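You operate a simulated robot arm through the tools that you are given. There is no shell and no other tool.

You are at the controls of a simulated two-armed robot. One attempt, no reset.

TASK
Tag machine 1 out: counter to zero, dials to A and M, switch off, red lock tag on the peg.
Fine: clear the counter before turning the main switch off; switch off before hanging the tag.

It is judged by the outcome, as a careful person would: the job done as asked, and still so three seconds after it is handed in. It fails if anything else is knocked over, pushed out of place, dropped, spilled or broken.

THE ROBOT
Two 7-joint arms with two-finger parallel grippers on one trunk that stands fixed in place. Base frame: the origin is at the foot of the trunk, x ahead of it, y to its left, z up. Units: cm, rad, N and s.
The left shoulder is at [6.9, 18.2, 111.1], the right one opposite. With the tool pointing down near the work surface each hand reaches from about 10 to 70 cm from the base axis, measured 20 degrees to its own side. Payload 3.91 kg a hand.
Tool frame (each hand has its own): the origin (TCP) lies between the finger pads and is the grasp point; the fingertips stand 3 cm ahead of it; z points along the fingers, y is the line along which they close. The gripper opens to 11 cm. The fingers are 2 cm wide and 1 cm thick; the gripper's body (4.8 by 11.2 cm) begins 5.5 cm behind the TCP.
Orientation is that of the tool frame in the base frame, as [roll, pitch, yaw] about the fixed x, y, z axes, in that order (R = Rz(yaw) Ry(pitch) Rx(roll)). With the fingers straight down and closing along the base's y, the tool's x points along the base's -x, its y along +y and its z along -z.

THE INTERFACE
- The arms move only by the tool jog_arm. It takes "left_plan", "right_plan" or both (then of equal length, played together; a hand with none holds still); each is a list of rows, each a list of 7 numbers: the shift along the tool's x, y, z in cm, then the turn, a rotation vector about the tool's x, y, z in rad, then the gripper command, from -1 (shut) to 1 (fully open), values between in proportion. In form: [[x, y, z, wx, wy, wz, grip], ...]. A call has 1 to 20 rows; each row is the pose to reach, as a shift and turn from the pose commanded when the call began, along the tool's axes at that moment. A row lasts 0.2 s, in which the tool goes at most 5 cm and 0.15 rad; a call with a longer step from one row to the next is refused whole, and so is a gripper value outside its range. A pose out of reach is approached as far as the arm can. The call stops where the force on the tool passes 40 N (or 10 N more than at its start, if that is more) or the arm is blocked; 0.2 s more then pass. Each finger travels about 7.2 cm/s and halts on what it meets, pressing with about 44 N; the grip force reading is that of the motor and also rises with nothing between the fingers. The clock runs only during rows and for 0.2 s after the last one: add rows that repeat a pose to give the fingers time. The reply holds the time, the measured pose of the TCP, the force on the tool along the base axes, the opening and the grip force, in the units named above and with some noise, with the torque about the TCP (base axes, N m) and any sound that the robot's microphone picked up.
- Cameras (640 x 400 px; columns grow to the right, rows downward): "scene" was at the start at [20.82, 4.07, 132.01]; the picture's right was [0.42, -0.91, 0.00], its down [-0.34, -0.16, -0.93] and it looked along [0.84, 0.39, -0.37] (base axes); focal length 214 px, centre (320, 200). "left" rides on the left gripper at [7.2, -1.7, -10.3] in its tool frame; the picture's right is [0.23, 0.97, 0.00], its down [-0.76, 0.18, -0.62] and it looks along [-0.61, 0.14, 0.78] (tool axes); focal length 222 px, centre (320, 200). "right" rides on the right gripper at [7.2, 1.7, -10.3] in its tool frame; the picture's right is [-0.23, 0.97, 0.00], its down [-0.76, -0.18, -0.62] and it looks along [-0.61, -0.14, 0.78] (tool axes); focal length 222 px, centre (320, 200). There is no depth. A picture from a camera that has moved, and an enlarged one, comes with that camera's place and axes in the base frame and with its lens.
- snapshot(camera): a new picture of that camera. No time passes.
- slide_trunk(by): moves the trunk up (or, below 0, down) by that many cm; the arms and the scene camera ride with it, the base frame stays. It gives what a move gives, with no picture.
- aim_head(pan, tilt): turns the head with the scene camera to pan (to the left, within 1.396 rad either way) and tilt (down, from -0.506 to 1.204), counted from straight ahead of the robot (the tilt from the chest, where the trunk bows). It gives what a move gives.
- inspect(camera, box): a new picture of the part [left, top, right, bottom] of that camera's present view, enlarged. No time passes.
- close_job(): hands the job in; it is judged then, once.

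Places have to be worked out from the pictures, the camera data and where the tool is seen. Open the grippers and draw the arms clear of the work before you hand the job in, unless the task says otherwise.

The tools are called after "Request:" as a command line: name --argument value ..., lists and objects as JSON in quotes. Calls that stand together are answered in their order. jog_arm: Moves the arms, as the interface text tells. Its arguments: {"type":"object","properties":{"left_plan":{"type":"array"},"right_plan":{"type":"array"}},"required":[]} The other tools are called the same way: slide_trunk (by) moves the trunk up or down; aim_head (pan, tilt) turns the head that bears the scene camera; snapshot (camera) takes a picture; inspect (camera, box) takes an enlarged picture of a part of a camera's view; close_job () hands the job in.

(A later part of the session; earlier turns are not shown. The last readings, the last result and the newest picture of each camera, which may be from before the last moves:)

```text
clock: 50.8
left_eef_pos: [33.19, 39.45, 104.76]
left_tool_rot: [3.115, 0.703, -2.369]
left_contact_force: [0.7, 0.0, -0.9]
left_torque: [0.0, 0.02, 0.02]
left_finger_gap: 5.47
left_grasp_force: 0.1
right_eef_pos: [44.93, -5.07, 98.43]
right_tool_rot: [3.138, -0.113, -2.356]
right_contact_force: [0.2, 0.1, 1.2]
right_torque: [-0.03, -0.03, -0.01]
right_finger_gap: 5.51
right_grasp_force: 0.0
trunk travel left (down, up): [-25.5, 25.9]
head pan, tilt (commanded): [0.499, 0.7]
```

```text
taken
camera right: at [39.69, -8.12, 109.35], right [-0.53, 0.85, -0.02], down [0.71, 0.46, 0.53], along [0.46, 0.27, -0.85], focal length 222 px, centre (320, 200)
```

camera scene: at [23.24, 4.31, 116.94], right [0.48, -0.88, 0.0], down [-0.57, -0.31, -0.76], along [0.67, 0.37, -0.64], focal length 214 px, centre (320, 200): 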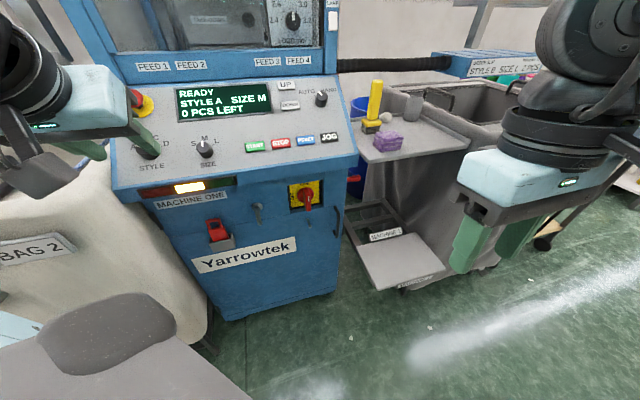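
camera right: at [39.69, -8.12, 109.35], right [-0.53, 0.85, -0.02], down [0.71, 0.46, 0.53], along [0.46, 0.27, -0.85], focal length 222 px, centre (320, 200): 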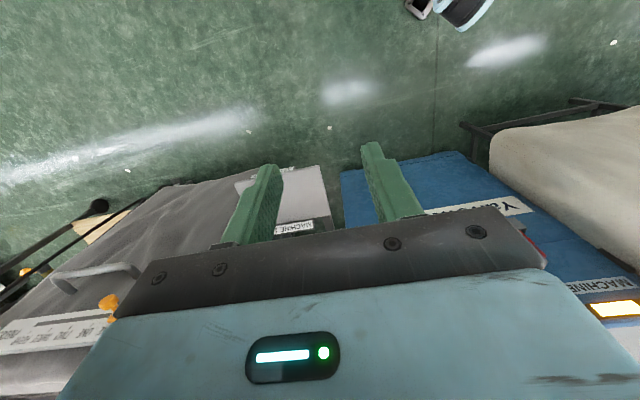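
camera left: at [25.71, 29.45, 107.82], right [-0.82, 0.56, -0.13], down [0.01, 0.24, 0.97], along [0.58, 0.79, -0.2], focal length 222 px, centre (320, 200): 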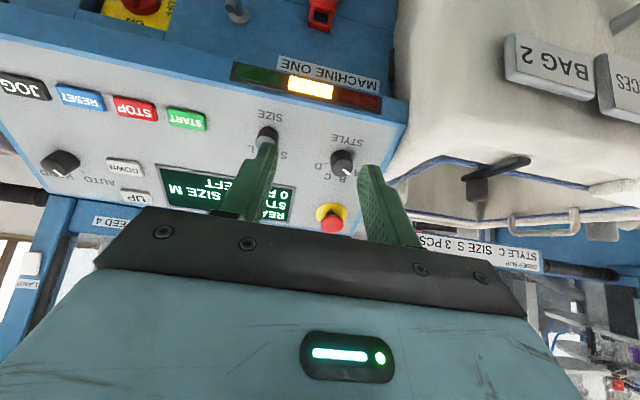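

Good. Now I pitch the right hand level while moving it to about 18 cm in front of the main switch.

Request:
jog_arm --right_plan '[[-2, 0.9, 1.6, 0, -0.13, 0, 0], [-4, 1.7, 3.2, 0, -0.26, 0, 0], [-6.1, 2.6, 4.7, 0, -0.39, 0, 0], [-8.1, 3.5, 6.3, 0, -0.52, 0, 0], [-10.1, 4.3, 7.9, 0, -0.65, 0, 0], [-12.1, 5.2, 9.5, 0, -0.78, 0, 0], [-14.1, 6.1, 11.1, 0, -0.91, 0, 0], [-16.2, 7, 12.7, 0, -1.04, 0, 0], [-18.2, 7.8, 14.2, 0, -1.17, 0, 0], [-20.2, 8.7, 15.8, 0, -1.3, 0, 0], [-22.2, 9.6, 17.4, 0, -1.43, 0, 0], [-24.2, 10.4, 19, 0, -1.56, 0, 0], [-26.2, 11.3, 20.6, 0, -1.683, 0, 0]]'

Request:
snapshot --camera "scene"

Request:
snapshot --camera "right"

```text
clock: 53.6
left_eef_pos: [33.22, 39.42, 104.78]
left_tool_rot: [3.116, 0.706, -2.368]
left_contact_force: [-0.1, 0.3, 0.1]
left_torque: [0.0, 0.0, 0.02]
left_finger_gap: 5.49
left_grasp_force: 0.0
right_eef_pos: [60.63, 15.5, 75.52]
right_tool_rot: [1.834, 1.541, 2.687]
right_contact_force: [-0.3, 0.5, -0.7]
right_torque: [0.01, -0.04, -0.02]
right_finger_gap: 5.53
right_grasp_force: 0.1
right hand out of reach, approached as far as the arm can: row 10, 11, 12, 13
trunk travel left (down, up): [-25.5, 25.9]
head pan, tilt (commanded): [0.499, 0.7]
```

```text
taken
camera scene: at [23.18, 4.28, 116.96], right [0.48, -0.88, 0.0], down [-0.57, -0.31, -0.77], along [0.67, 0.37, -0.64], focal length 214 px, centre (320, 200)
```

scene: 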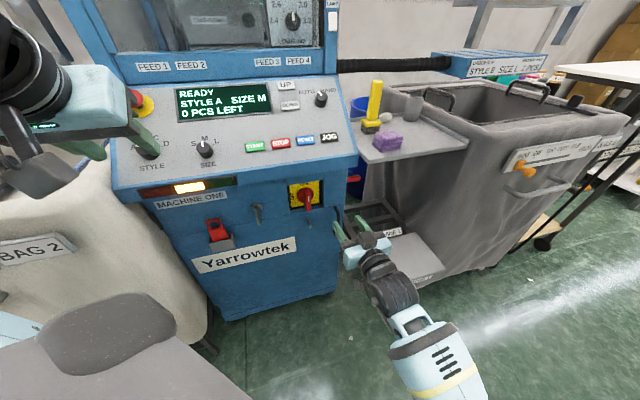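

```text
taken
camera right: at [52.34, 8.98, 68.29], right [-0.73, 0.64, 0.26], down [-0.26, -0.6, 0.76], along [0.64, 0.49, 0.6], focal length 222 px, centre (320, 200)
```

right: 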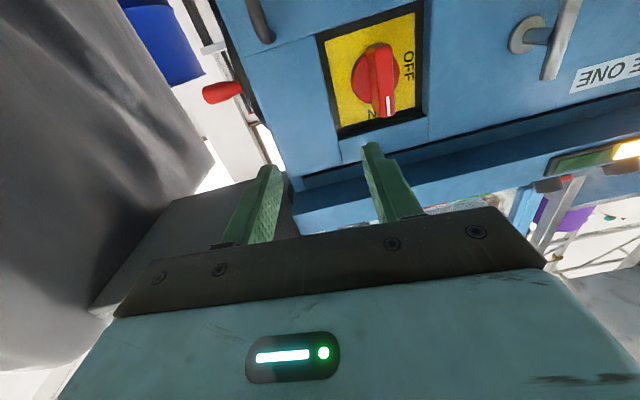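

The right arm gets to the level orientation at (60.6, 15.5, 75.5), roughly 8 cm right of the switch. I ease it left and slightly forward to line up with the handle, tips staying ~5 cm off.

Request:
jog_arm --right_plan '[[0.2, 1.5, 1, 0.017, 0, 0, 0], [0.4, 3, 2, 0.034, 0, 0, 0], [0.6, 4.5, 2.8, 0.05, 0, 0, 0], [0.8, 6, 3.8, 0.068, 0, 0, 0], [0.9, 7.5, 4.7, 0.068, 0, 0, 0], [0.9, 7.5, 4.7, 0.068, 0, 0, 0]]'

Request:
snapshot --camera "right"

Request:
inspect --camera "scene" --box '[200, 140, 440, 290]'

```text
clock: 55.0
left_eef_pos: [33.11, 39.33, 104.66]
left_tool_rot: [3.116, 0.705, -2.368]
left_contact_force: [0.5, -0.1, -0.3]
left_torque: [-0.04, -0.03, -0.02]
left_finger_gap: 5.48
left_grasp_force: 0.0
right_eef_pos: [63.42, 21.27, 73.91]
right_tool_rot: [1.826, 1.516, 2.676]
right_contact_force: [0.0, 0.2, 0.7]
right_torque: [-0.01, 0.01, -0.01]
right_finger_gap: 5.51
right_grasp_force: 0.3
right hand out of reach, approached as far as the arm can: row 1, 2, 3, 4, 5, 6
trunk travel left (down, up): [-25.5, 25.9]
head pan, tilt (commanded): [0.499, 0.7]
```

```text
taken
camera right: at [55.1, 14.8, 66.83], right [-0.72, 0.64, 0.28], down [-0.24, -0.6, 0.76], along [0.65, 0.48, 0.59], focal length 222 px, centre (320, 200)
```

right: 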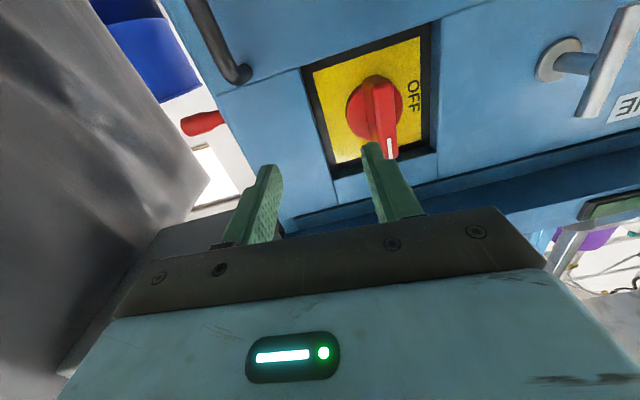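

```text
2.67 times, centred on (320, 215) of scene
camera zoom: at [23.23, 4.25, 116.95], right [0.48, -0.88, 0.0], down [-0.57, -0.31, -0.76], along [0.67, 0.37, -0.64], focal length 572 px, centre (320, 160)
```

zoom: 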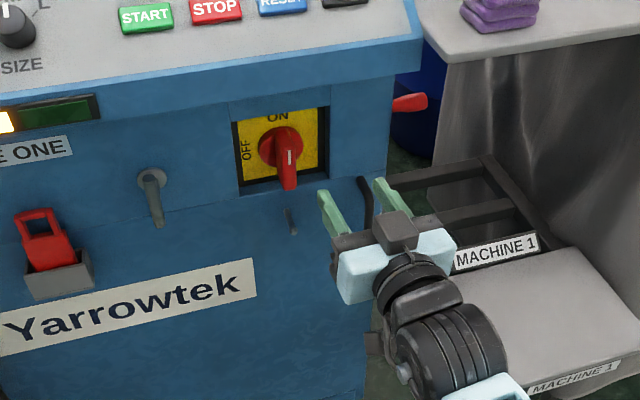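

It edges left but stalls at a joint limit. I try the same target with the hand tipped a little nose-down, which should relax the wrist.

Request:
jog_arm --right_plan '[[0, 0, -0.8, 0, 0.1, 0, 0], [-0.1, 0, -1.5, 0.02, 0.2, 0, 0], [-0.2, 1.5, -1.5, 0.04, 0.28, 0, 0], [-0.4, 3, -1.5, 0.06, 0.28, 0, 0], [-0.5, 4.5, -1.5, 0.068, 0.28, 0, 0], [-0.6, 5.9, -1.5, 0.068, 0.28, 0, 0], [-0.6, 5.9, -1.5, 0.068, 0.28, 0, 0]]'

Request:
snapshot --camera "right"

Request:
snapshot --camera "scene"

```text
clock: 56.6
left_eef_pos: [33.25, 39.31, 104.83]
left_tool_rot: [3.117, 0.705, -2.367]
left_contact_force: [0.6, 0.0, 0.1]
left_torque: [0.02, 0.02, 0.03]
left_finger_gap: 5.5
left_grasp_force: 0.0
right_eef_pos: [62.82, 19.99, 73.17]
right_tool_rot: [2.945, 1.31, -2.507]
right_contact_force: [-0.2, 0.2, -1.0]
right_torque: [0.04, 0.0, 0.02]
right_finger_gap: 5.51
right_grasp_force: 0.0
right hand out of reach, approached as far as the arm can: row 3, 4, 5, 6, 7
trunk travel left (down, up): [-25.5, 25.9]
head pan, tilt (commanded): [0.499, 0.7]
```

```text
taken
camera right: at [53.33, 12.54, 68.77], right [-0.67, 0.7, 0.27], down [-0.12, -0.45, 0.88], along [0.74, 0.56, 0.38], focal length 222 px, centre (320, 200)
```

right: 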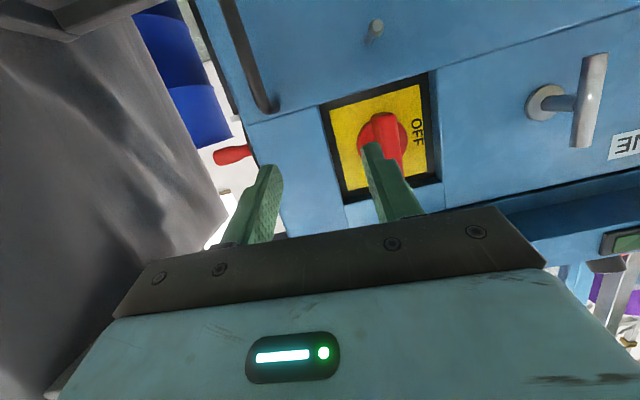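

```text
taken
camera scene: at [23.22, 4.25, 116.95], right [0.48, -0.88, 0.0], down [-0.57, -0.31, -0.76], along [0.67, 0.37, -0.64], focal length 214 px, centre (320, 200)
```

scene: 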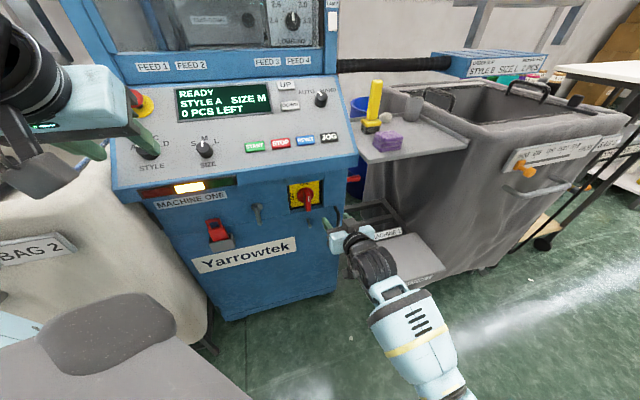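

The right arm is limited too when reaching across. A better idea: the left hand grips the handle from above-front (tilted, which it reached fine) and swings about the switch axis toward its own left, ending pointing straight ahead. I first withdraw the right hand.

Request:
jog_arm --right_plan '[[0, -1, -1, 0, 0.1, 0, 0], [-1, -3, -2, 0, 0.22, 0, 0], [-2.5, -5, -3, 0, 0.34, 0, 0], [-4, -7, -4, 0, 0.46, 0, 0], [-6, -9, -5, 0, 0.58, 0, 0], [-8, -11, -5.5, 0, 0.7, 0, 0], [-10, -13, -6, 0, 0.82, 0, 0], [-12, -15, -6.5, 0, 0.94, 0, 0], [-14, -17, -7, 0, 1.06, 0, 0], [-16, -19, -7.5, 0, 1.18, 0, 0]]'

Request:
snapshot --camera "scene"

```text
clock: 58.8
left_eef_pos: [33.22, 39.1, 104.87]
left_tool_rot: [3.113, 0.708, -2.369]
left_contact_force: [0.5, 0.2, 0.0]
left_torque: [0.01, 0.0, 0.01]
left_finger_gap: 5.49
left_grasp_force: 0.1
right_eef_pos: [61.76, 1.02, 81.76]
right_tool_rot: [3.093, 0.219, -2.341]
right_contact_force: [0.1, -1.2, -0.5]
right_torque: [0.06, 0.0, 0.02]
right_finger_gap: 5.54
right_grasp_force: 0.0
right hand out of reach, approached as far as the arm can: row 7, 8, 9, 10
trunk travel left (down, up): [-25.5, 25.9]
head pan, tilt (commanded): [0.499, 0.7]
```

```text
taken
camera scene: at [23.3, 4.05, 116.94], right [0.48, -0.88, 0.0], down [-0.57, -0.31, -0.77], along [0.67, 0.37, -0.64], focal length 214 px, centre (320, 200)
```

scene: 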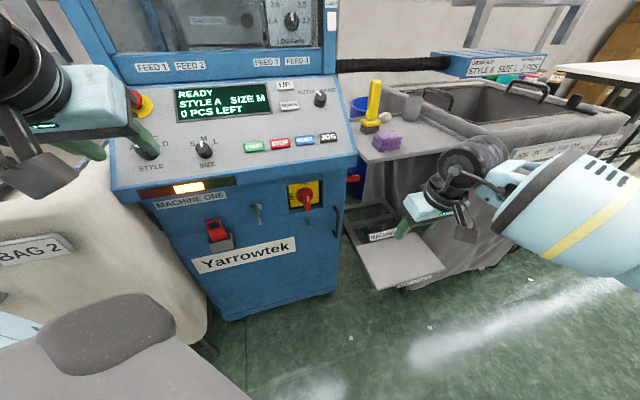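

Right hand is free of the machine; I move it further back and right, out of the way.

Request:
jog_arm --right_plan '[[2.9, -0.3, -2.3, 0, 0, 0, 0], [5.8, -0.7, -4.6, 0, 0, 0, 0], [8.7, -1, -6.9, 0, 0, 0, 0], [11.7, -1.4, -9.2, 0, 0, 0, 0], [14.6, -1.7, -11.5, 0, 0, 0, 0], [17.5, -2.1, -13.8, 0, 0, 0, 0], [20.4, -2.4, -16.1, 0, 0, 0, 0], [23.4, -2.8, -18.5, 0, 0, 0, 0]]'

Request:
snapshot --camera "scene"

```text
clock: 60.6
left_eef_pos: [33.19, 39.33, 104.78]
left_tool_rot: [3.116, 0.707, -2.366]
left_contact_force: [-0.5, -0.1, 0.7]
left_torque: [0.0, 0.0, 0.01]
left_finger_gap: 5.51
left_grasp_force: 0.1
right_eef_pos: [45.38, -20.9, 94.73]
right_tool_rot: [3.097, 0.218, -2.34]
right_contact_force: [0.1, -0.1, 0.2]
right_torque: [0.0, -0.03, 0.0]
right_finger_gap: 5.51
right_grasp_force: 0.0
trunk travel left (down, up): [-25.5, 25.9]
head pan, tilt (commanded): [0.499, 0.7]
```

```text
taken
camera scene: at [23.18, 4.22, 116.96], right [0.48, -0.88, 0.0], down [-0.56, -0.31, -0.77], along [0.67, 0.37, -0.64], focal length 214 px, centre (320, 200)
```

scene: 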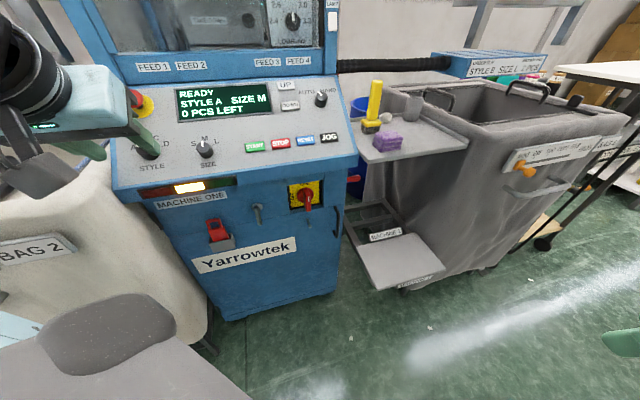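

Clear view of the front. I zoom in to refine the handle, peg and tag positions from this new camera height.

Request:
inspect --camera "scene" --box '[180, 170, 360, 285]'

Request:
inspect --camera "scene" --box '[270, 165, 350, 245]'

Request:
inspect --camera "scene" --box '[190, 205, 270, 265]'

```text
3.48 times, centred on (270, 228) of scene
camera zoom: at [23.18, 4.22, 116.96], right [0.48, -0.88, 0.0], down [-0.56, -0.31, -0.77], along [0.67, 0.37, -0.64], focal length 746 px, centre (494, 104)
```

zoom: 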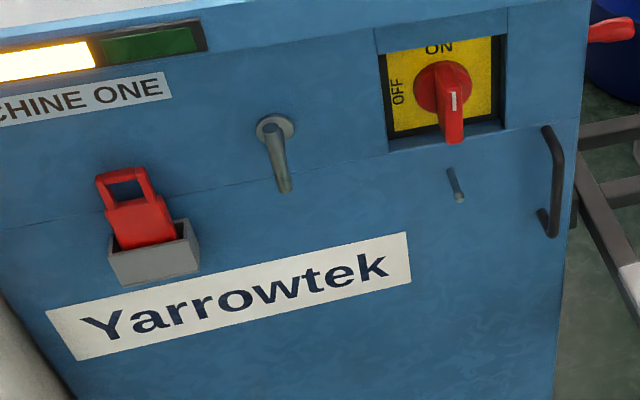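

```text
5.00 times, centred on (310, 205) of scene
camera zoom: at [23.18, 4.22, 116.96], right [0.48, -0.88, 0.0], down [-0.56, -0.31, -0.77], along [0.67, 0.37, -0.64], focal length 1072 px, centre (370, 175)
```

zoom: 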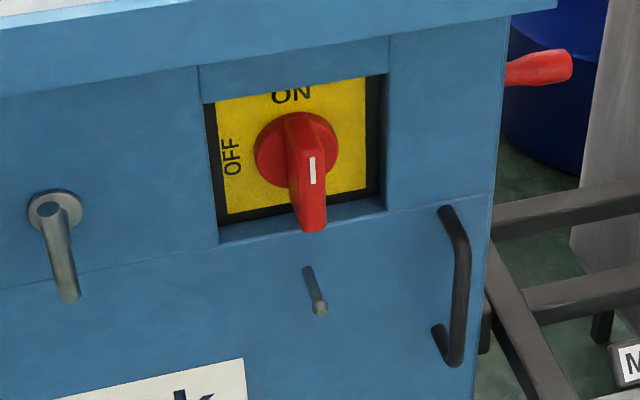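

```text
6.67 times, centred on (230, 235) of scene
camera zoom: at [23.18, 4.22, 116.96], right [0.48, -0.88, 0.0], down [-0.56, -0.31, -0.77], along [0.67, 0.37, -0.64], focal length 1430 px, centre (920, -33)
```

zoom: 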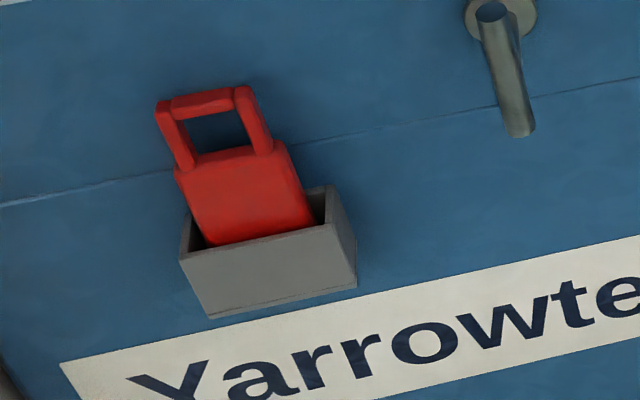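

I now have consistent estimates: handle bar centre u-line at ≈(65, 31, 74.6) with its face about n=66.7 from the origin line, pin at z≈64.8. I move the left hand (tilted 0.75 rad) to a standoff above-front of the handle, going wide around the console.

Request:
jog_arm --left_plan '[[1.2, -3.4, 1.4, 0, 0, 0, 0], [2.5, -6.9, 2.7, 0, 0, 0, 0], [3.7, -10.3, 4.1, 0.01, 0, 0, 0], [4.9, -13.8, 5.4, 0.01, 0, 0, 0], [6.1, -17.2, 6.8, 0.02, 0, 0, 0], [7.4, -20.7, 8.1, 0.02, 0, 0, 0], [8.6, -24.1, 9.5, 0.02, 0, 0, 0], [8.3, -25.2, 13.1, 0.02, -0.02, -0.008, 0], [7.9, -26.2, 16.7, 0.02, -0.03, -0.008, 0], [7.6, -27.3, 20.3, 0.02, -0.043, -0.008, 0], [7.3, -28.3, 23.9, 0.02, -0.043, -0.008, 0]]'

Request:
snapshot --camera "left"

Request:
inspect --camera "scene" --box '[180, 130, 380, 280]'

```text
clock: 63.0
left_eef_pos: [60.13, 27.0, 81.09]
left_tool_rot: [-3.141, 0.749, -2.357]
left_contact_force: [0.7, -0.4, 0.2]
left_torque: [-0.02, 0.0, -0.01]
left_finger_gap: 5.52
left_grasp_force: 0.1
right_eef_pos: [45.41, -20.74, 94.68]
right_tool_rot: [3.094, 0.218, -2.341]
right_contact_force: [0.9, -0.2, 0.3]
right_torque: [-0.03, 0.01, 0.01]
right_finger_gap: 5.52
right_grasp_force: 0.1
trunk travel left (down, up): [-25.5, 25.9]
head pan, tilt (commanded): [0.499, 0.7]
```

```text
taken
camera left: at [52.64, 17.15, 83.58], right [-0.81, 0.57, -0.16], down [-0.03, 0.22, 0.97], along [0.59, 0.79, -0.16], focal length 222 px, centre (320, 200)
```

left: 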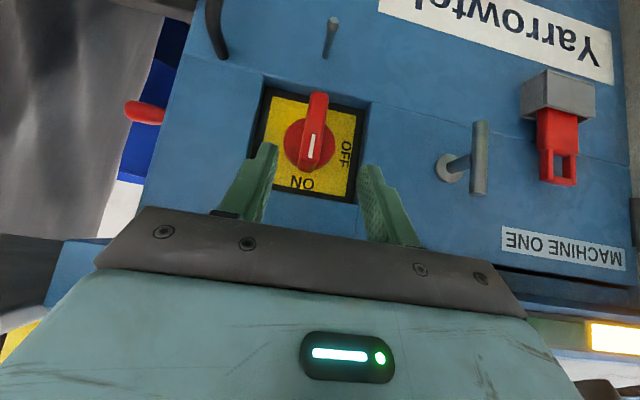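

```text
2.67 times, centred on (280, 205) of scene
camera zoom: at [23.27, 4.27, 116.94], right [0.48, -0.88, 0.0], down [-0.57, -0.31, -0.76], along [0.67, 0.37, -0.64], focal length 572 px, centre (427, 187)
```

zoom: 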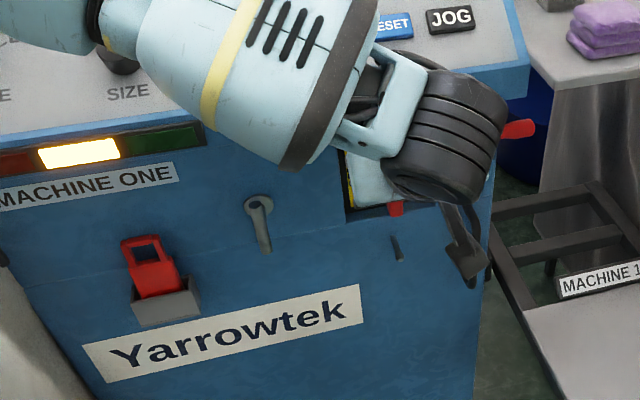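

Very good frontal view of the switch, pin, latch and tag. I zoom to measure the handle against the fingers.

Request:
inspect --camera "left" --box '[230, 0, 410, 230]'

Request:
inspect --camera "left" --box '[400, 40, 640, 220]'

```text
1.74 times, centred on (320, 115) of left
camera zoom: at [52.64, 17.15, 83.58], right [-0.81, 0.57, -0.16], down [-0.03, 0.22, 0.97], along [0.59, 0.79, -0.16], focal length 386 px, centre (320, 348)
```

zoom: 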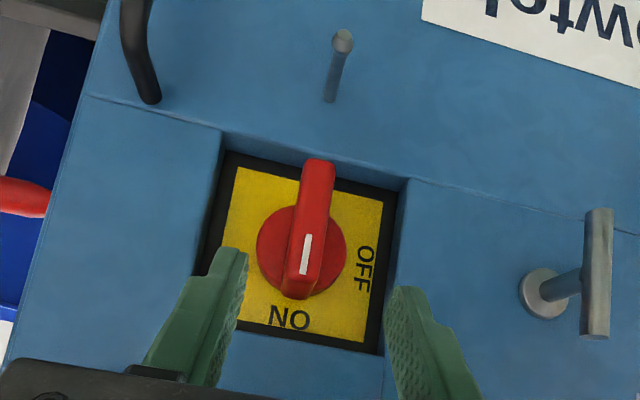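

```text
2.22 times, centred on (520, 130) of left
camera zoom: at [52.64, 17.15, 83.58], right [-0.81, 0.57, -0.16], down [-0.03, 0.22, 0.97], along [0.59, 0.79, -0.16], focal length 494 px, centre (-124, 356)
```

zoom: 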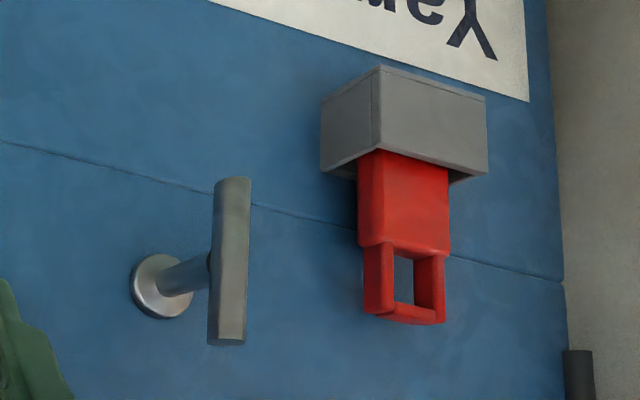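

The handle is 9.1 cm ahead along the tool axis, offset about 0.5 cm. I slide the open fingers down around it.

Request:
jog_arm --left_plan '[[-0.1, -0.3, 2.5, 0, 0, 0, 0], [-0.2, -0.47, 5, 0, 0, 0, 0], [-0.26, -0.47, 7, 0, 0, 0, 0], [-0.26, -0.47, 8.3, 0, 0, 0, 0], [-0.26, -0.47, 9.1, 0, 0, 0, 0], [-0.26, -0.47, 9.1, 0, 0, 0, 0]]'

Request:
snapshot --camera "left"

```text
clock: 64.4
left_eef_pos: [64.94, 31.17, 74.93]
left_tool_rot: [-3.14, 0.748, -2.354]
left_contact_force: [0.6, -0.2, 0.2]
left_torque: [0.0, -0.01, -0.01]
left_finger_gap: 5.5
left_grasp_force: 0.0
right_eef_pos: [45.48, -20.86, 94.63]
right_tool_rot: [3.1, 0.219, -2.34]
right_contact_force: [-0.2, -0.5, 0.8]
right_torque: [0.01, 0.03, -0.04]
right_finger_gap: 5.5
right_grasp_force: 0.0
trunk travel left (down, up): [-25.5, 25.9]
head pan, tilt (commanded): [0.499, 0.7]
```

```text
taken
camera left: at [57.41, 21.37, 77.43], right [-0.81, 0.57, -0.16], down [-0.03, 0.22, 0.97], along [0.59, 0.79, -0.16], focal length 222 px, centre (320, 200)
```

left: 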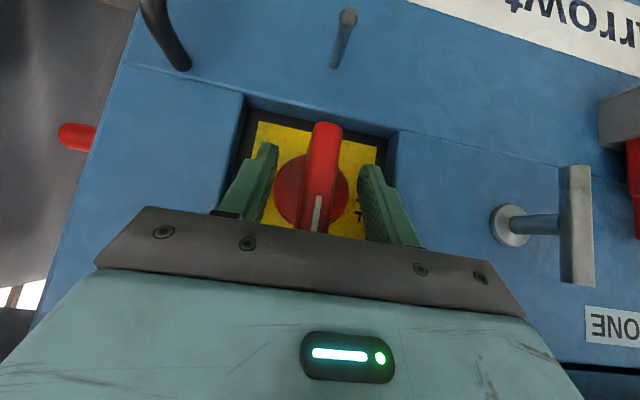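

The fingers straddle the handle, well centred and touching nothing. I close on it.

Request:
jog_arm --left_plan '[[0, 0, 0, 0, 0, 0, -0.3], [0, 0, 0, 0, 0, 0, -0.6], [0, 0, 0, 0, 0, 0, -0.8], [0, 0, 0, 0, 0, 0, -0.8], [0, 0, 0, 0, 0, 0, -0.8]]'

Request:
inspect --camera "left" --box '[200, 80, 440, 250]'

```text
clock: 65.6
left_eef_pos: [64.91, 31.0, 74.79]
left_tool_rot: [-3.139, 0.748, -2.358]
left_contact_force: [-1.3, -14.3, -2.7]
left_torque: [-0.39, 0.3, 0.58]
left_finger_gap: 1.7
left_grasp_force: 45.2
right_eef_pos: [45.42, -20.87, 94.62]
right_tool_rot: [3.093, 0.219, -2.339]
right_contact_force: [0.6, 0.7, 0.5]
right_torque: [-0.02, -0.01, -0.02]
right_finger_gap: 5.49
right_grasp_force: 0.0
trunk travel left (down, up): [-25.5, 25.9]
head pan, tilt (commanded): [0.499, 0.7]
```

```text
2.35 times, centred on (320, 165) of left
camera zoom: at [57.39, 21.18, 77.45], right [-0.8, 0.57, -0.16], down [-0.03, 0.22, 0.97], along [0.59, 0.79, -0.16], focal length 523 px, centre (320, 282)
```

zoom: 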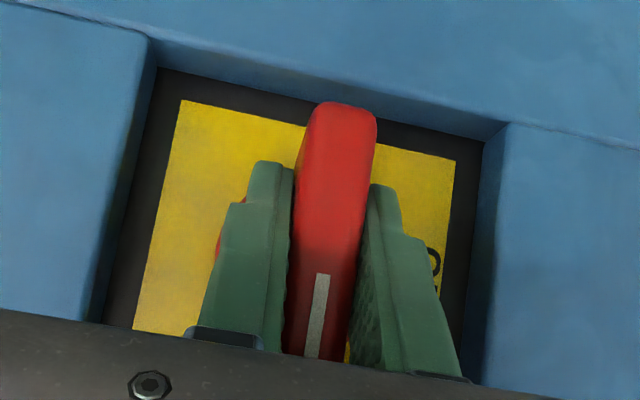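

Gripped (bar 1.7 cm wide). I turn it counter-clockwise about the switch axis, first half way, watching forces.

Request:
jog_arm --left_plan '[[0, -0.15, 0, 0, 0, 0, -0.8], [0, -0.15, 0, 0.1, 0, -0.093, -0.8], [0, -0.15, 0, 0.2, 0, -0.186, -0.8], [0, -0.15, 0, 0.3, 0, -0.279, -0.8], [0, -0.15, 0, 0.4, 0, -0.371, -0.8], [0, -0.15, 0, 0.5, 0, -0.464, -0.8], [0, -0.15, 0, 0.576, 0, -0.534, -0.8]]'

Request:
snapshot --camera "left"

Request:
snapshot --camera "scene"

```text
clock: 67.2
left_eef_pos: [64.7, 31.29, 74.78]
left_tool_rot: [-2.204, 0.499, -1.774]
left_contact_force: [-31.2, 2.6, -6.0]
left_torque: [0.74, -0.56, 0.17]
left_finger_gap: 1.69
left_grasp_force: 44.8
right_eef_pos: [45.24, -20.7, 94.85]
right_tool_rot: [3.098, 0.22, -2.338]
right_contact_force: [0.2, 0.2, 0.8]
right_torque: [0.0, -0.01, 0.01]
right_finger_gap: 5.5
right_grasp_force: 0.0
trunk travel left (down, up): [-25.5, 25.9]
head pan, tilt (commanded): [0.499, 0.7]
```

```text
taken
camera left: at [55.57, 23.01, 77.78], right [-0.53, 0.29, -0.8], down [-0.48, 0.67, 0.56], along [0.7, 0.68, -0.22], focal length 222 px, centre (320, 200)
```

left: 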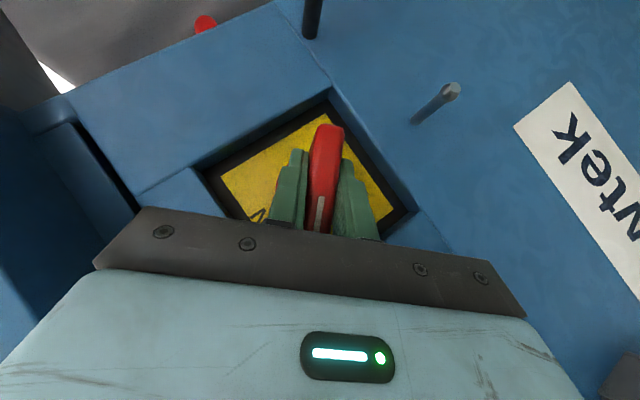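

```text
taken
camera scene: at [22.99, 4.29, 116.99], right [0.48, -0.88, 0.0], down [-0.56, -0.31, -0.77], along [0.67, 0.37, -0.64], focal length 214 px, centre (320, 200)
```

scene: 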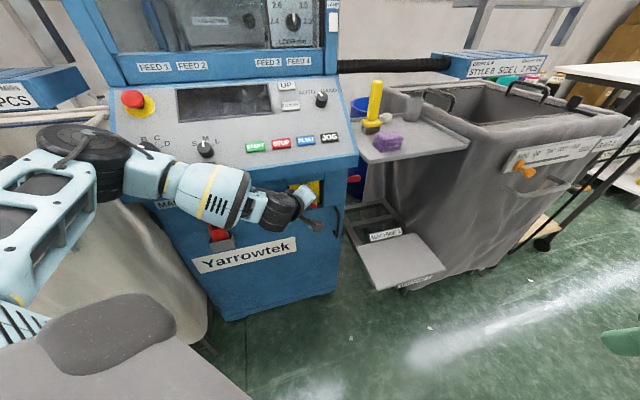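

The display has gone dark — the machine is off, with the handle half way. I relieve the ~30 N side load with a small left/outward shift, then continue the turn.

Request:
jog_arm --left_plan '[[0, 0.15, -0.17, 0, 0, 0, -0.8], [-0.05, 0.28, -0.34, 0, 0, 0, -0.8]]'

```text
clock: 67.8
left_eef_pos: [64.64, 31.25, 74.68]
left_tool_rot: [-2.2, 0.5, -1.775]
left_contact_force: [-0.4, -3.6, -14.8]
left_torque: [0.19, -0.14, 1.13]
left_finger_gap: 1.66
left_grasp_force: 44.8
right_eef_pos: [45.46, -20.75, 94.63]
right_tool_rot: [3.094, 0.218, -2.342]
right_contact_force: [-0.1, 0.4, -0.4]
right_torque: [0.0, 0.02, 0.01]
right_finger_gap: 5.51
right_grasp_force: 0.0
trunk travel left (down, up): [-25.5, 25.9]
head pan, tilt (commanded): [0.499, 0.7]
```

Load is down to ~15 N. I continue the remaining ~45° of the turn.

Request:
jog_arm --left_plan '[[0.07, 0.1, 0.08, 0.096, 0, -0.089, -0.8], [0.07, 0.1, 0.08, 0.192, 0, -0.178, -0.8], [0.07, 0.1, 0.08, 0.288, 0, -0.267, -0.8], [0.07, 0.1, 0.08, 0.384, 0, -0.356, -0.8]]'

Request:
snapshot --camera "left"

```text
clock: 68.4
left_eef_pos: [64.6, 31.25, 74.79]
left_tool_rot: [-2.029, 0.395, -1.689]
left_contact_force: [-27.6, 20.7, -2.9]
left_torque: [-0.08, 0.09, -1.02]
left_finger_gap: 1.68
left_grasp_force: 45.1
right_eef_pos: [45.37, -21.06, 94.6]
right_tool_rot: [3.092, 0.225, -2.333]
right_contact_force: [0.0, 0.5, -0.2]
right_torque: [-0.04, -0.01, 0.0]
right_finger_gap: 5.5
right_grasp_force: 0.0
trunk travel left (down, up): [-25.5, 25.9]
head pan, tilt (commanded): [0.499, 0.7]
stopped in row 2 (left hand): the force on the tool passed its limit at 89 N (the readings are from after the stop); the commanded pose is now the measured one
```

```text
taken
camera left: at [55.16, 23.34, 77.47], right [-0.41, 0.18, -0.89], down [-0.56, 0.73, 0.4], along [0.72, 0.66, -0.2], focal length 222 px, centre (320, 200)
```

left: 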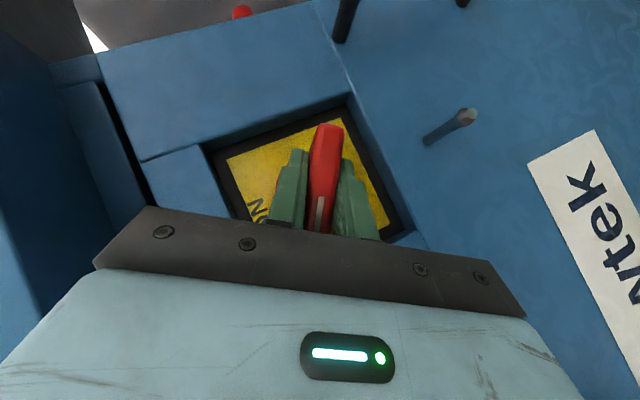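

It stopped on a force spike, maybe the switch's own detent snapping over. I open the fingers a little and look at where the handle settles.

Request:
jog_arm --left_plan '[[0, 0, 0, 0, 0, 0, -0.5], [0, 0, 0, 0, 0, 0, -0.2], [0, 0, 0, 0, 0, 0, -0.2]]'

Request:
inspect --camera "left" --box '[180, 80, 440, 260]'

Request:
snapshot --camera "scene"

```text
clock: 69.2
left_eef_pos: [64.68, 31.07, 74.85]
left_tool_rot: [-2.023, 0.395, -1.69]
left_contact_force: [0.7, -0.4, 0.1]
left_torque: [0.01, -0.03, 0.0]
left_finger_gap: 4.4
left_grasp_force: 0.2
right_eef_pos: [45.22, -21.42, 94.43]
right_tool_rot: [3.089, 0.225, -2.336]
right_contact_force: [0.3, 1.1, -0.5]
right_torque: [-0.05, 0.0, 0.02]
right_finger_gap: 5.48
right_grasp_force: 0.1
trunk travel left (down, up): [-25.5, 25.9]
head pan, tilt (commanded): [0.499, 0.7]
```

```text
2.22 times, centred on (310, 170) of left
camera zoom: at [55.15, 23.2, 77.61], right [-0.41, 0.18, -0.9], down [-0.56, 0.73, 0.4], along [0.73, 0.66, -0.2], focal length 494 px, centre (342, 267)
```

zoom: 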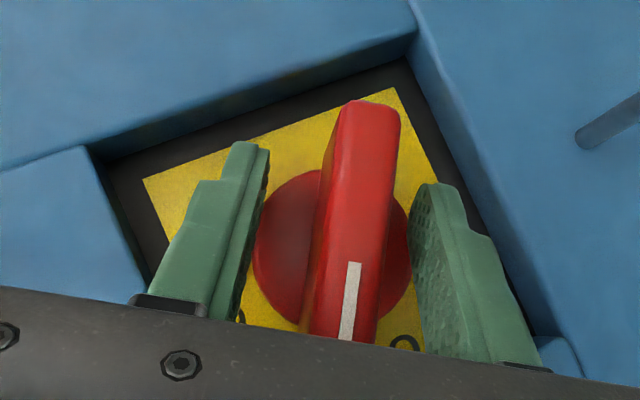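

```text
taken
camera scene: at [23.11, 3.42, 117.01], right [0.48, -0.88, -0.01], down [-0.56, -0.3, -0.77], along [0.67, 0.37, -0.64], focal length 214 px, centre (320, 200)
```

scene: 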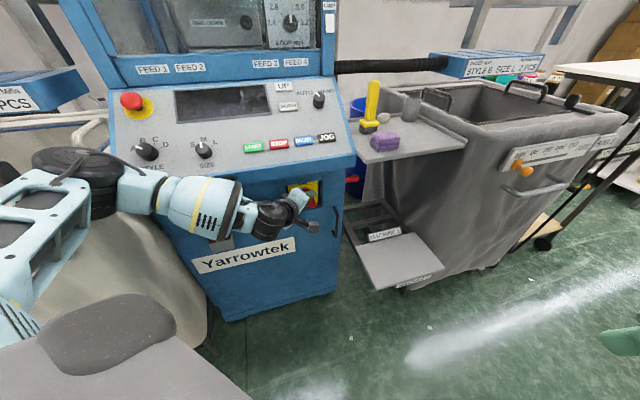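

The handle is between ON and OFF, and the torso seems slightly deflected (camera moved ~0.8 cm sideways) — the left elbow may be leaning on something. I zoom in on the elbow area.

Request:
inspect --camera "scene" --box '[0, 80, 260, 280]'

Request:
snapshot --camera "right"

```text
2.00 times, centred on (130, 180) of scene
camera zoom: at [23.11, 3.42, 117.01], right [0.48, -0.88, -0.01], down [-0.56, -0.3, -0.77], along [0.67, 0.37, -0.64], focal length 429 px, centre (700, 240)
```

zoom: 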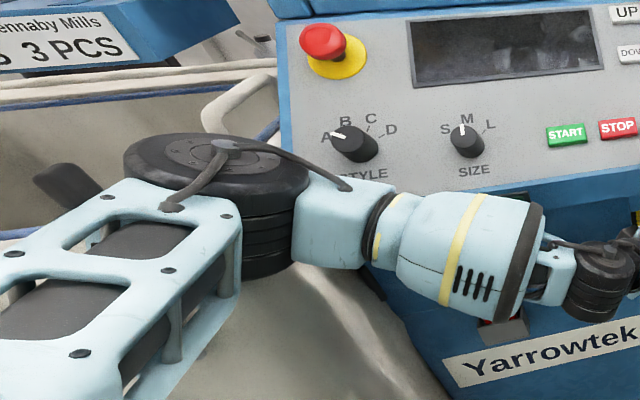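

```text
taken
camera right: at [38.05, -27.22, 102.97], right [-0.56, 0.83, 0.1], down [0.57, 0.29, 0.77], along [0.6, 0.48, -0.63], focal length 222 px, centre (320, 200)
```

right: 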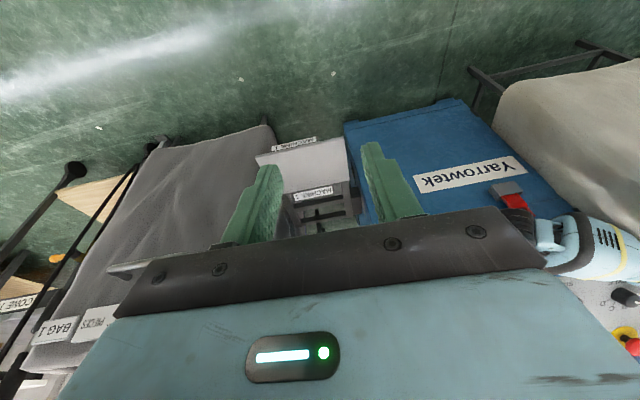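

No clear elbow contact is visible. I hold for a moment and re-read the state to see if the torso settles.

Request:
jog_arm --left_plan '[[0, 0, 0, 0, 0, 0, -0.2], [0, 0, 0, 0, 0, 0, -0.2], [0, 0, 0, 0, 0, 0, -0.2], [0, 0, 0, 0, 0, 0, -0.2]]'

Request:
snapshot --camera "scene"

Request:
inspect --camera "left" --box '[0, 0, 640, 400]'

```text
clock: 70.2
left_eef_pos: [64.64, 31.09, 74.84]
left_tool_rot: [-2.022, 0.393, -1.689]
left_contact_force: [-0.4, -1.1, 0.2]
left_torque: [0.04, 0.0, -0.03]
left_finger_gap: 4.37
left_grasp_force: 0.1
right_eef_pos: [45.32, -21.25, 94.55]
right_tool_rot: [3.09, 0.225, -2.336]
right_contact_force: [0.0, 0.3, -1.2]
right_torque: [-0.03, 0.01, 0.01]
right_finger_gap: 5.5
right_grasp_force: 0.0
trunk travel left (down, up): [-25.5, 25.9]
head pan, tilt (commanded): [0.499, 0.7]
```

```text
taken
camera scene: at [23.15, 3.39, 117.0], right [0.48, -0.88, -0.01], down [-0.56, -0.3, -0.77], along [0.67, 0.37, -0.64], focal length 214 px, centre (320, 200)
```

scene: 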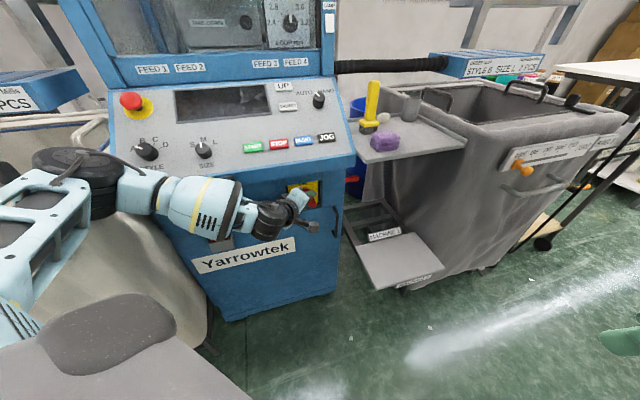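

```text
1.00 times, centred on (320, 200) of left (not enlarged: the box is as wide or as high as the picture)
camera zoom: at [55.16, 23.2, 77.56], right [-0.41, 0.18, -0.9], down [-0.56, 0.73, 0.4], along [0.72, 0.66, -0.2], focal length 222 px, centre (320, 200)
```

zoom: 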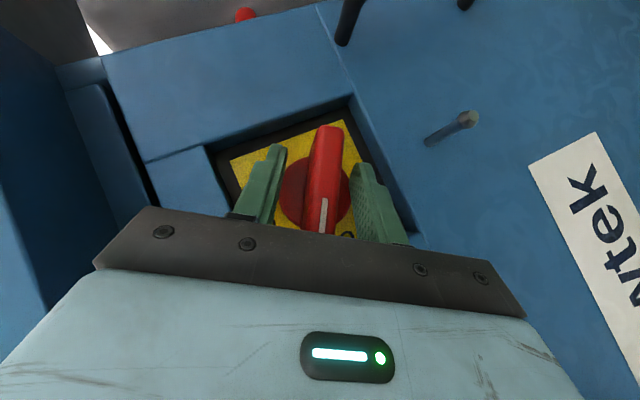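

Torso still sits ~0.8 cm off, so something is leaning. I withdraw the open fingers a few cm along the tool axis and see whether the torso recovers.

Request:
jog_arm --left_plan '[[0, 0, -1.5, 0, 0, 0, -0.2], [0, 0, -3, 0, 0, 0, 0], [0, 0, -5, 0, 0, 0, 0], [0, 0, -7, 0, 0, 0, 0]]'

Request:
snapshot --camera "scene"

Request:
snapshot --camera "left"

```text
clock: 71.2
left_eef_pos: [58.79, 29.36, 77.45]
left_tool_rot: [-2.031, 0.396, -1.713]
left_contact_force: [-0.1, 0.9, -0.8]
left_torque: [-0.01, 0.01, -0.01]
left_finger_gap: 5.52
left_grasp_force: 0.0
right_eef_pos: [46.01, -21.68, 94.12]
right_tool_rot: [3.083, 0.224, -2.34]
right_contact_force: [0.1, -0.6, -1.1]
right_torque: [0.04, 0.0, -0.01]
right_finger_gap: 5.53
right_grasp_force: 0.1
trunk travel left (down, up): [-25.5, 25.9]
head pan, tilt (commanded): [0.499, 0.7]
```

```text
taken
camera scene: at [23.96, 2.93, 116.85], right [0.48, -0.88, -0.01], down [-0.57, -0.3, -0.76], along [0.67, 0.37, -0.64], focal length 214 px, centre (320, 200)
```

scene: 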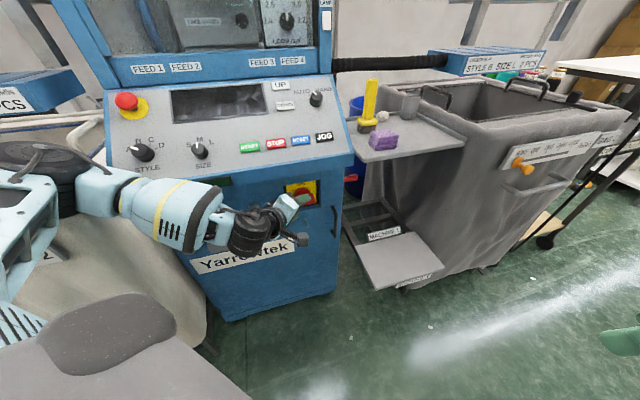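

```text
taken
camera left: at [49.13, 21.7, 80.2], right [-0.41, 0.19, -0.89], down [-0.54, 0.74, 0.4], along [0.74, 0.65, -0.2], focal length 222 px, centre (320, 200)
```

left: 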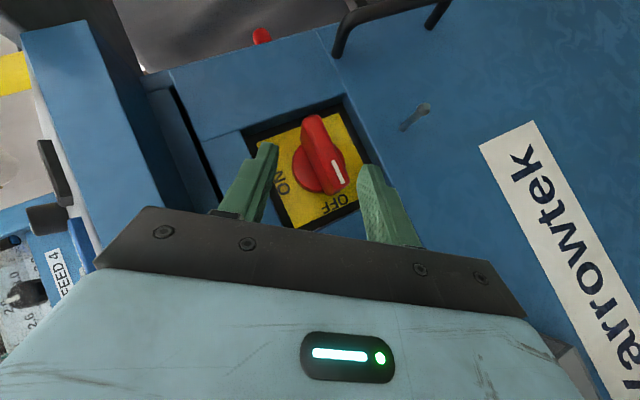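

The torso moved further as the hand came back, so the left elbow side must be touching something behind-left. I turn the head left to look at the elbow, and zoom on the handle, which seems to point to OFF now.

Request:
aim_head --pan 1.1 --tilt 0.75

Request:
snapshot --camera "scene"

Request:
inspect --camera "left" --box '[210, 70, 450, 240]'

```text
clock: 72.2
left_eef_pos: [58.8, 29.6, 77.5]
left_tool_rot: [-2.033, 0.396, -1.71]
left_contact_force: [0.4, 0.5, -0.6]
left_torque: [-0.01, -0.01, 0.0]
left_finger_gap: 5.51
left_grasp_force: 0.1
right_eef_pos: [45.92, -21.69, 94.11]
right_tool_rot: [3.083, 0.224, -2.339]
right_contact_force: [-0.7, -0.4, -0.1]
right_torque: [0.0, 0.0, 0.01]
right_finger_gap: 5.51
right_grasp_force: 0.1
trunk travel left (down, up): [-25.5, 25.9]
head pan, tilt (commanded): [1.1, 0.75]
```

```text
taken
camera scene: at [20.23, 6.25, 116.49], right [0.89, -0.45, -0.01], down [-0.31, -0.6, -0.74], along [0.33, 0.66, -0.68], focal length 214 px, centre (320, 200)
```

scene: 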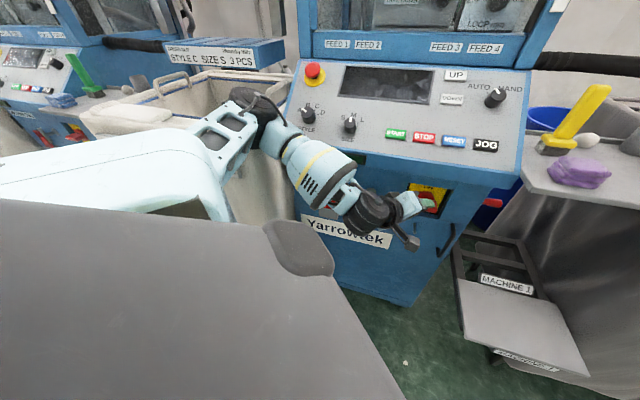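

```text
2.35 times, centred on (330, 155) of left
camera zoom: at [49.17, 21.78, 80.21], right [-0.41, 0.19, -0.89], down [-0.54, 0.74, 0.4], along [0.73, 0.65, -0.2], focal length 523 px, centre (296, 306)
```

zoom: 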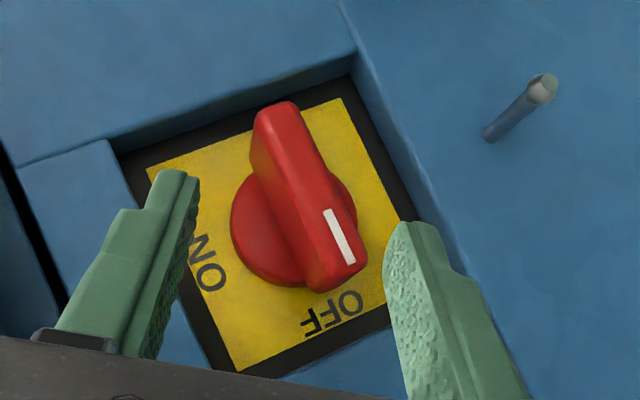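

The mark points exactly to OFF (measured direction is horizontal to the left), display dark: the switch is off. Next I withdraw the left hand outward while turning it back upright, and watch whether the torso relaxes.

Request:
jog_arm --left_plan '[[0.2, 0.1, -1.8, 0, 0, 0, 0], [0.3, 0.3, -3.6, -0.09, 0, 0.082, 0], [0.5, 0.4, -5.4, -0.179, 0, 0.164, 0], [0.6, 0.5, -7.1, -0.268, 0.003, 0.246, 0], [0.8, 0.6, -8.9, -0.358, 0.003, 0.329, 0], [1, 0.8, -10.7, -0.447, 0.004, 0.41, 0], [1.1, 0.9, -12.5, -0.537, 0.005, 0.493, 0], [1.3, 1, -14.2, -0.626, 0.006, 0.575, 0], [1.3, 1, -14.2, -0.716, 0.007, 0.657, 0]]'

Request:
snapshot --camera "scene"

```text
clock: 74.2
left_eef_pos: [44.72, 29.57, 81.81]
left_tool_rot: [-3.133, 0.738, -2.339]
left_contact_force: [0.6, -0.1, 0.1]
left_torque: [0.03, 0.03, 0.0]
left_finger_gap: 5.51
left_grasp_force: 0.0
right_eef_pos: [45.44, -20.57, 94.74]
right_tool_rot: [3.095, 0.218, -2.335]
right_contact_force: [0.2, 0.0, -0.1]
right_torque: [0.0, 0.02, 0.0]
right_finger_gap: 5.48
right_grasp_force: 0.1
trunk travel left (down, up): [-25.5, 25.9]
head pan, tilt (commanded): [1.1, 0.75]
```

```text
taken
camera scene: at [19.54, 7.53, 116.52], right [0.89, -0.45, 0.0], down [-0.31, -0.61, -0.73], along [0.33, 0.65, -0.68], focal length 214 px, centre (320, 200)
```

scene: 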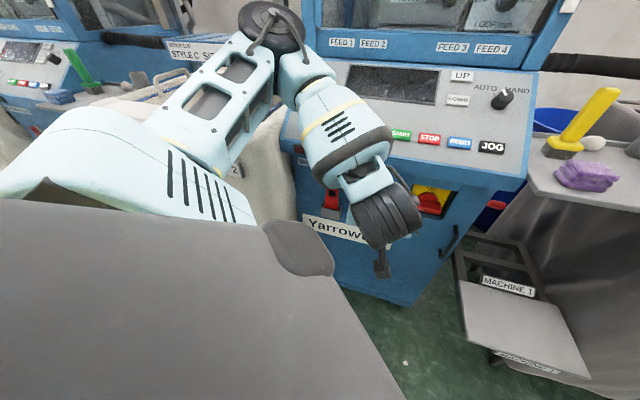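

The torso is back to normal (the forearm had probably leaned on the console lip). I turn the head back to check the dials weren't disturbed and that things look right.

Request:
aim_head --pan 0.6 --tilt 0.75

Request:
snapshot --camera "scene"

Request:
snapshot --camera "left"

```text
clock: 75.1
left_eef_pos: [44.6, 29.61, 81.92]
left_tool_rot: [-3.126, 0.737, -2.337]
left_contact_force: [-0.6, -0.1, -0.1]
left_torque: [0.02, -0.01, 0.01]
left_finger_gap: 5.5
left_grasp_force: 0.1
right_eef_pos: [45.37, -20.65, 94.57]
right_tool_rot: [3.094, 0.219, -2.336]
right_contact_force: [0.3, 0.3, 0.1]
right_torque: [0.01, -0.04, -0.03]
right_finger_gap: 5.5
right_grasp_force: 0.0
trunk travel left (down, up): [-25.5, 25.9]
head pan, tilt (commanded): [0.6, 0.75]
```

```text
taken
camera scene: at [22.59, 4.87, 116.53], right [0.57, -0.82, 0.0], down [-0.56, -0.39, -0.73], along [0.6, 0.41, -0.68], focal length 214 px, centre (320, 200)
```

scene: 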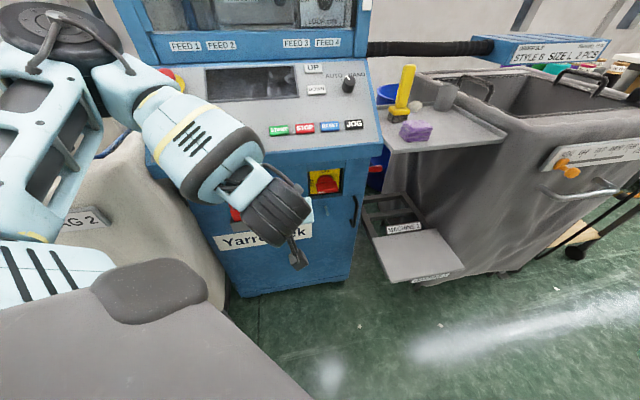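

```text
taken
camera left: at [37.31, 19.72, 84.5], right [-0.81, 0.56, -0.16], down [-0.03, 0.23, 0.97], along [0.58, 0.79, -0.17], focal length 222 px, centre (320, 200)
```

left: 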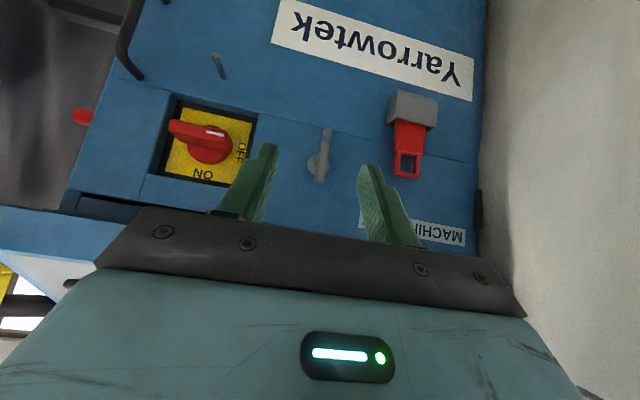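

Switch clearly at OFF from the front too. Now the tag: I bring the left hand in front of it with a standoff, watching for arm contact.

Request:
jog_arm --left_plan '[[-0.6, 2.8, 1.7, 0, 0, 0, 0.1], [-1.1, 5.6, 3.5, 0, -0.01, 0.01, 0.1], [-1.7, 8.3, 5.2, 0, -0.013, 0.014, 0.1], [-2.2, 11.1, 7, 0, -0.013, 0.014, 0.1], [-2.8, 13.9, 8.7, 0, -0.013, 0.014, 0.1]]'

Request:
snapshot --camera "left"

Request:
snapshot --camera "scene"

```text
clock: 76.3
left_eef_pos: [40.43, 44.25, 77.52]
left_tool_rot: [3.138, 0.762, -2.364]
left_contact_force: [-1.9, 0.5, -3.0]
left_torque: [0.08, -0.2, -0.09]
left_finger_gap: 6.09
left_grasp_force: 0.0
left hand out of reach, approached as far as the arm can: row 3
right_eef_pos: [45.17, -21.35, 94.62]
right_tool_rot: [3.092, 0.223, -2.337]
right_contact_force: [0.3, -0.1, -0.3]
right_torque: [0.02, 0.01, -0.01]
right_finger_gap: 5.49
right_grasp_force: 0.0
trunk travel left (down, up): [-25.5, 25.9]
head pan, tilt (commanded): [0.6, 0.75]
```

```text
taken
camera left: at [32.92, 34.51, 79.95], right [-0.8, 0.58, -0.15], down [-0.04, 0.21, 0.98], along [0.6, 0.79, -0.15], focal length 222 px, centre (320, 200)
```

left: 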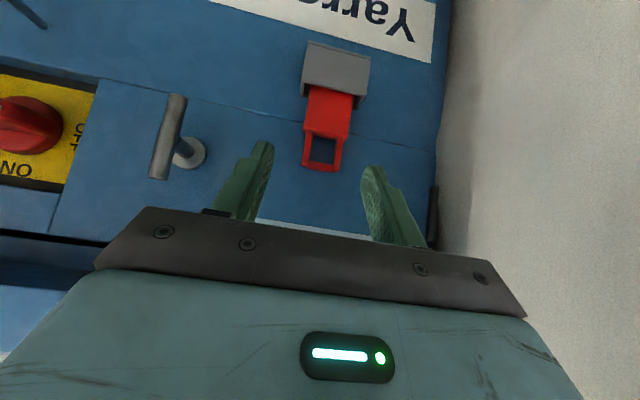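

```text
taken
camera scene: at [22.41, 4.09, 116.65], right [0.56, -0.83, 0.0], down [-0.56, -0.38, -0.74], along [0.61, 0.42, -0.68], focal length 214 px, centre (320, 200)
```

scene: 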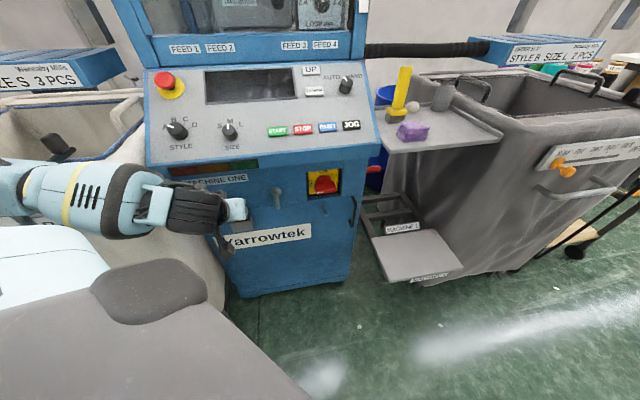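

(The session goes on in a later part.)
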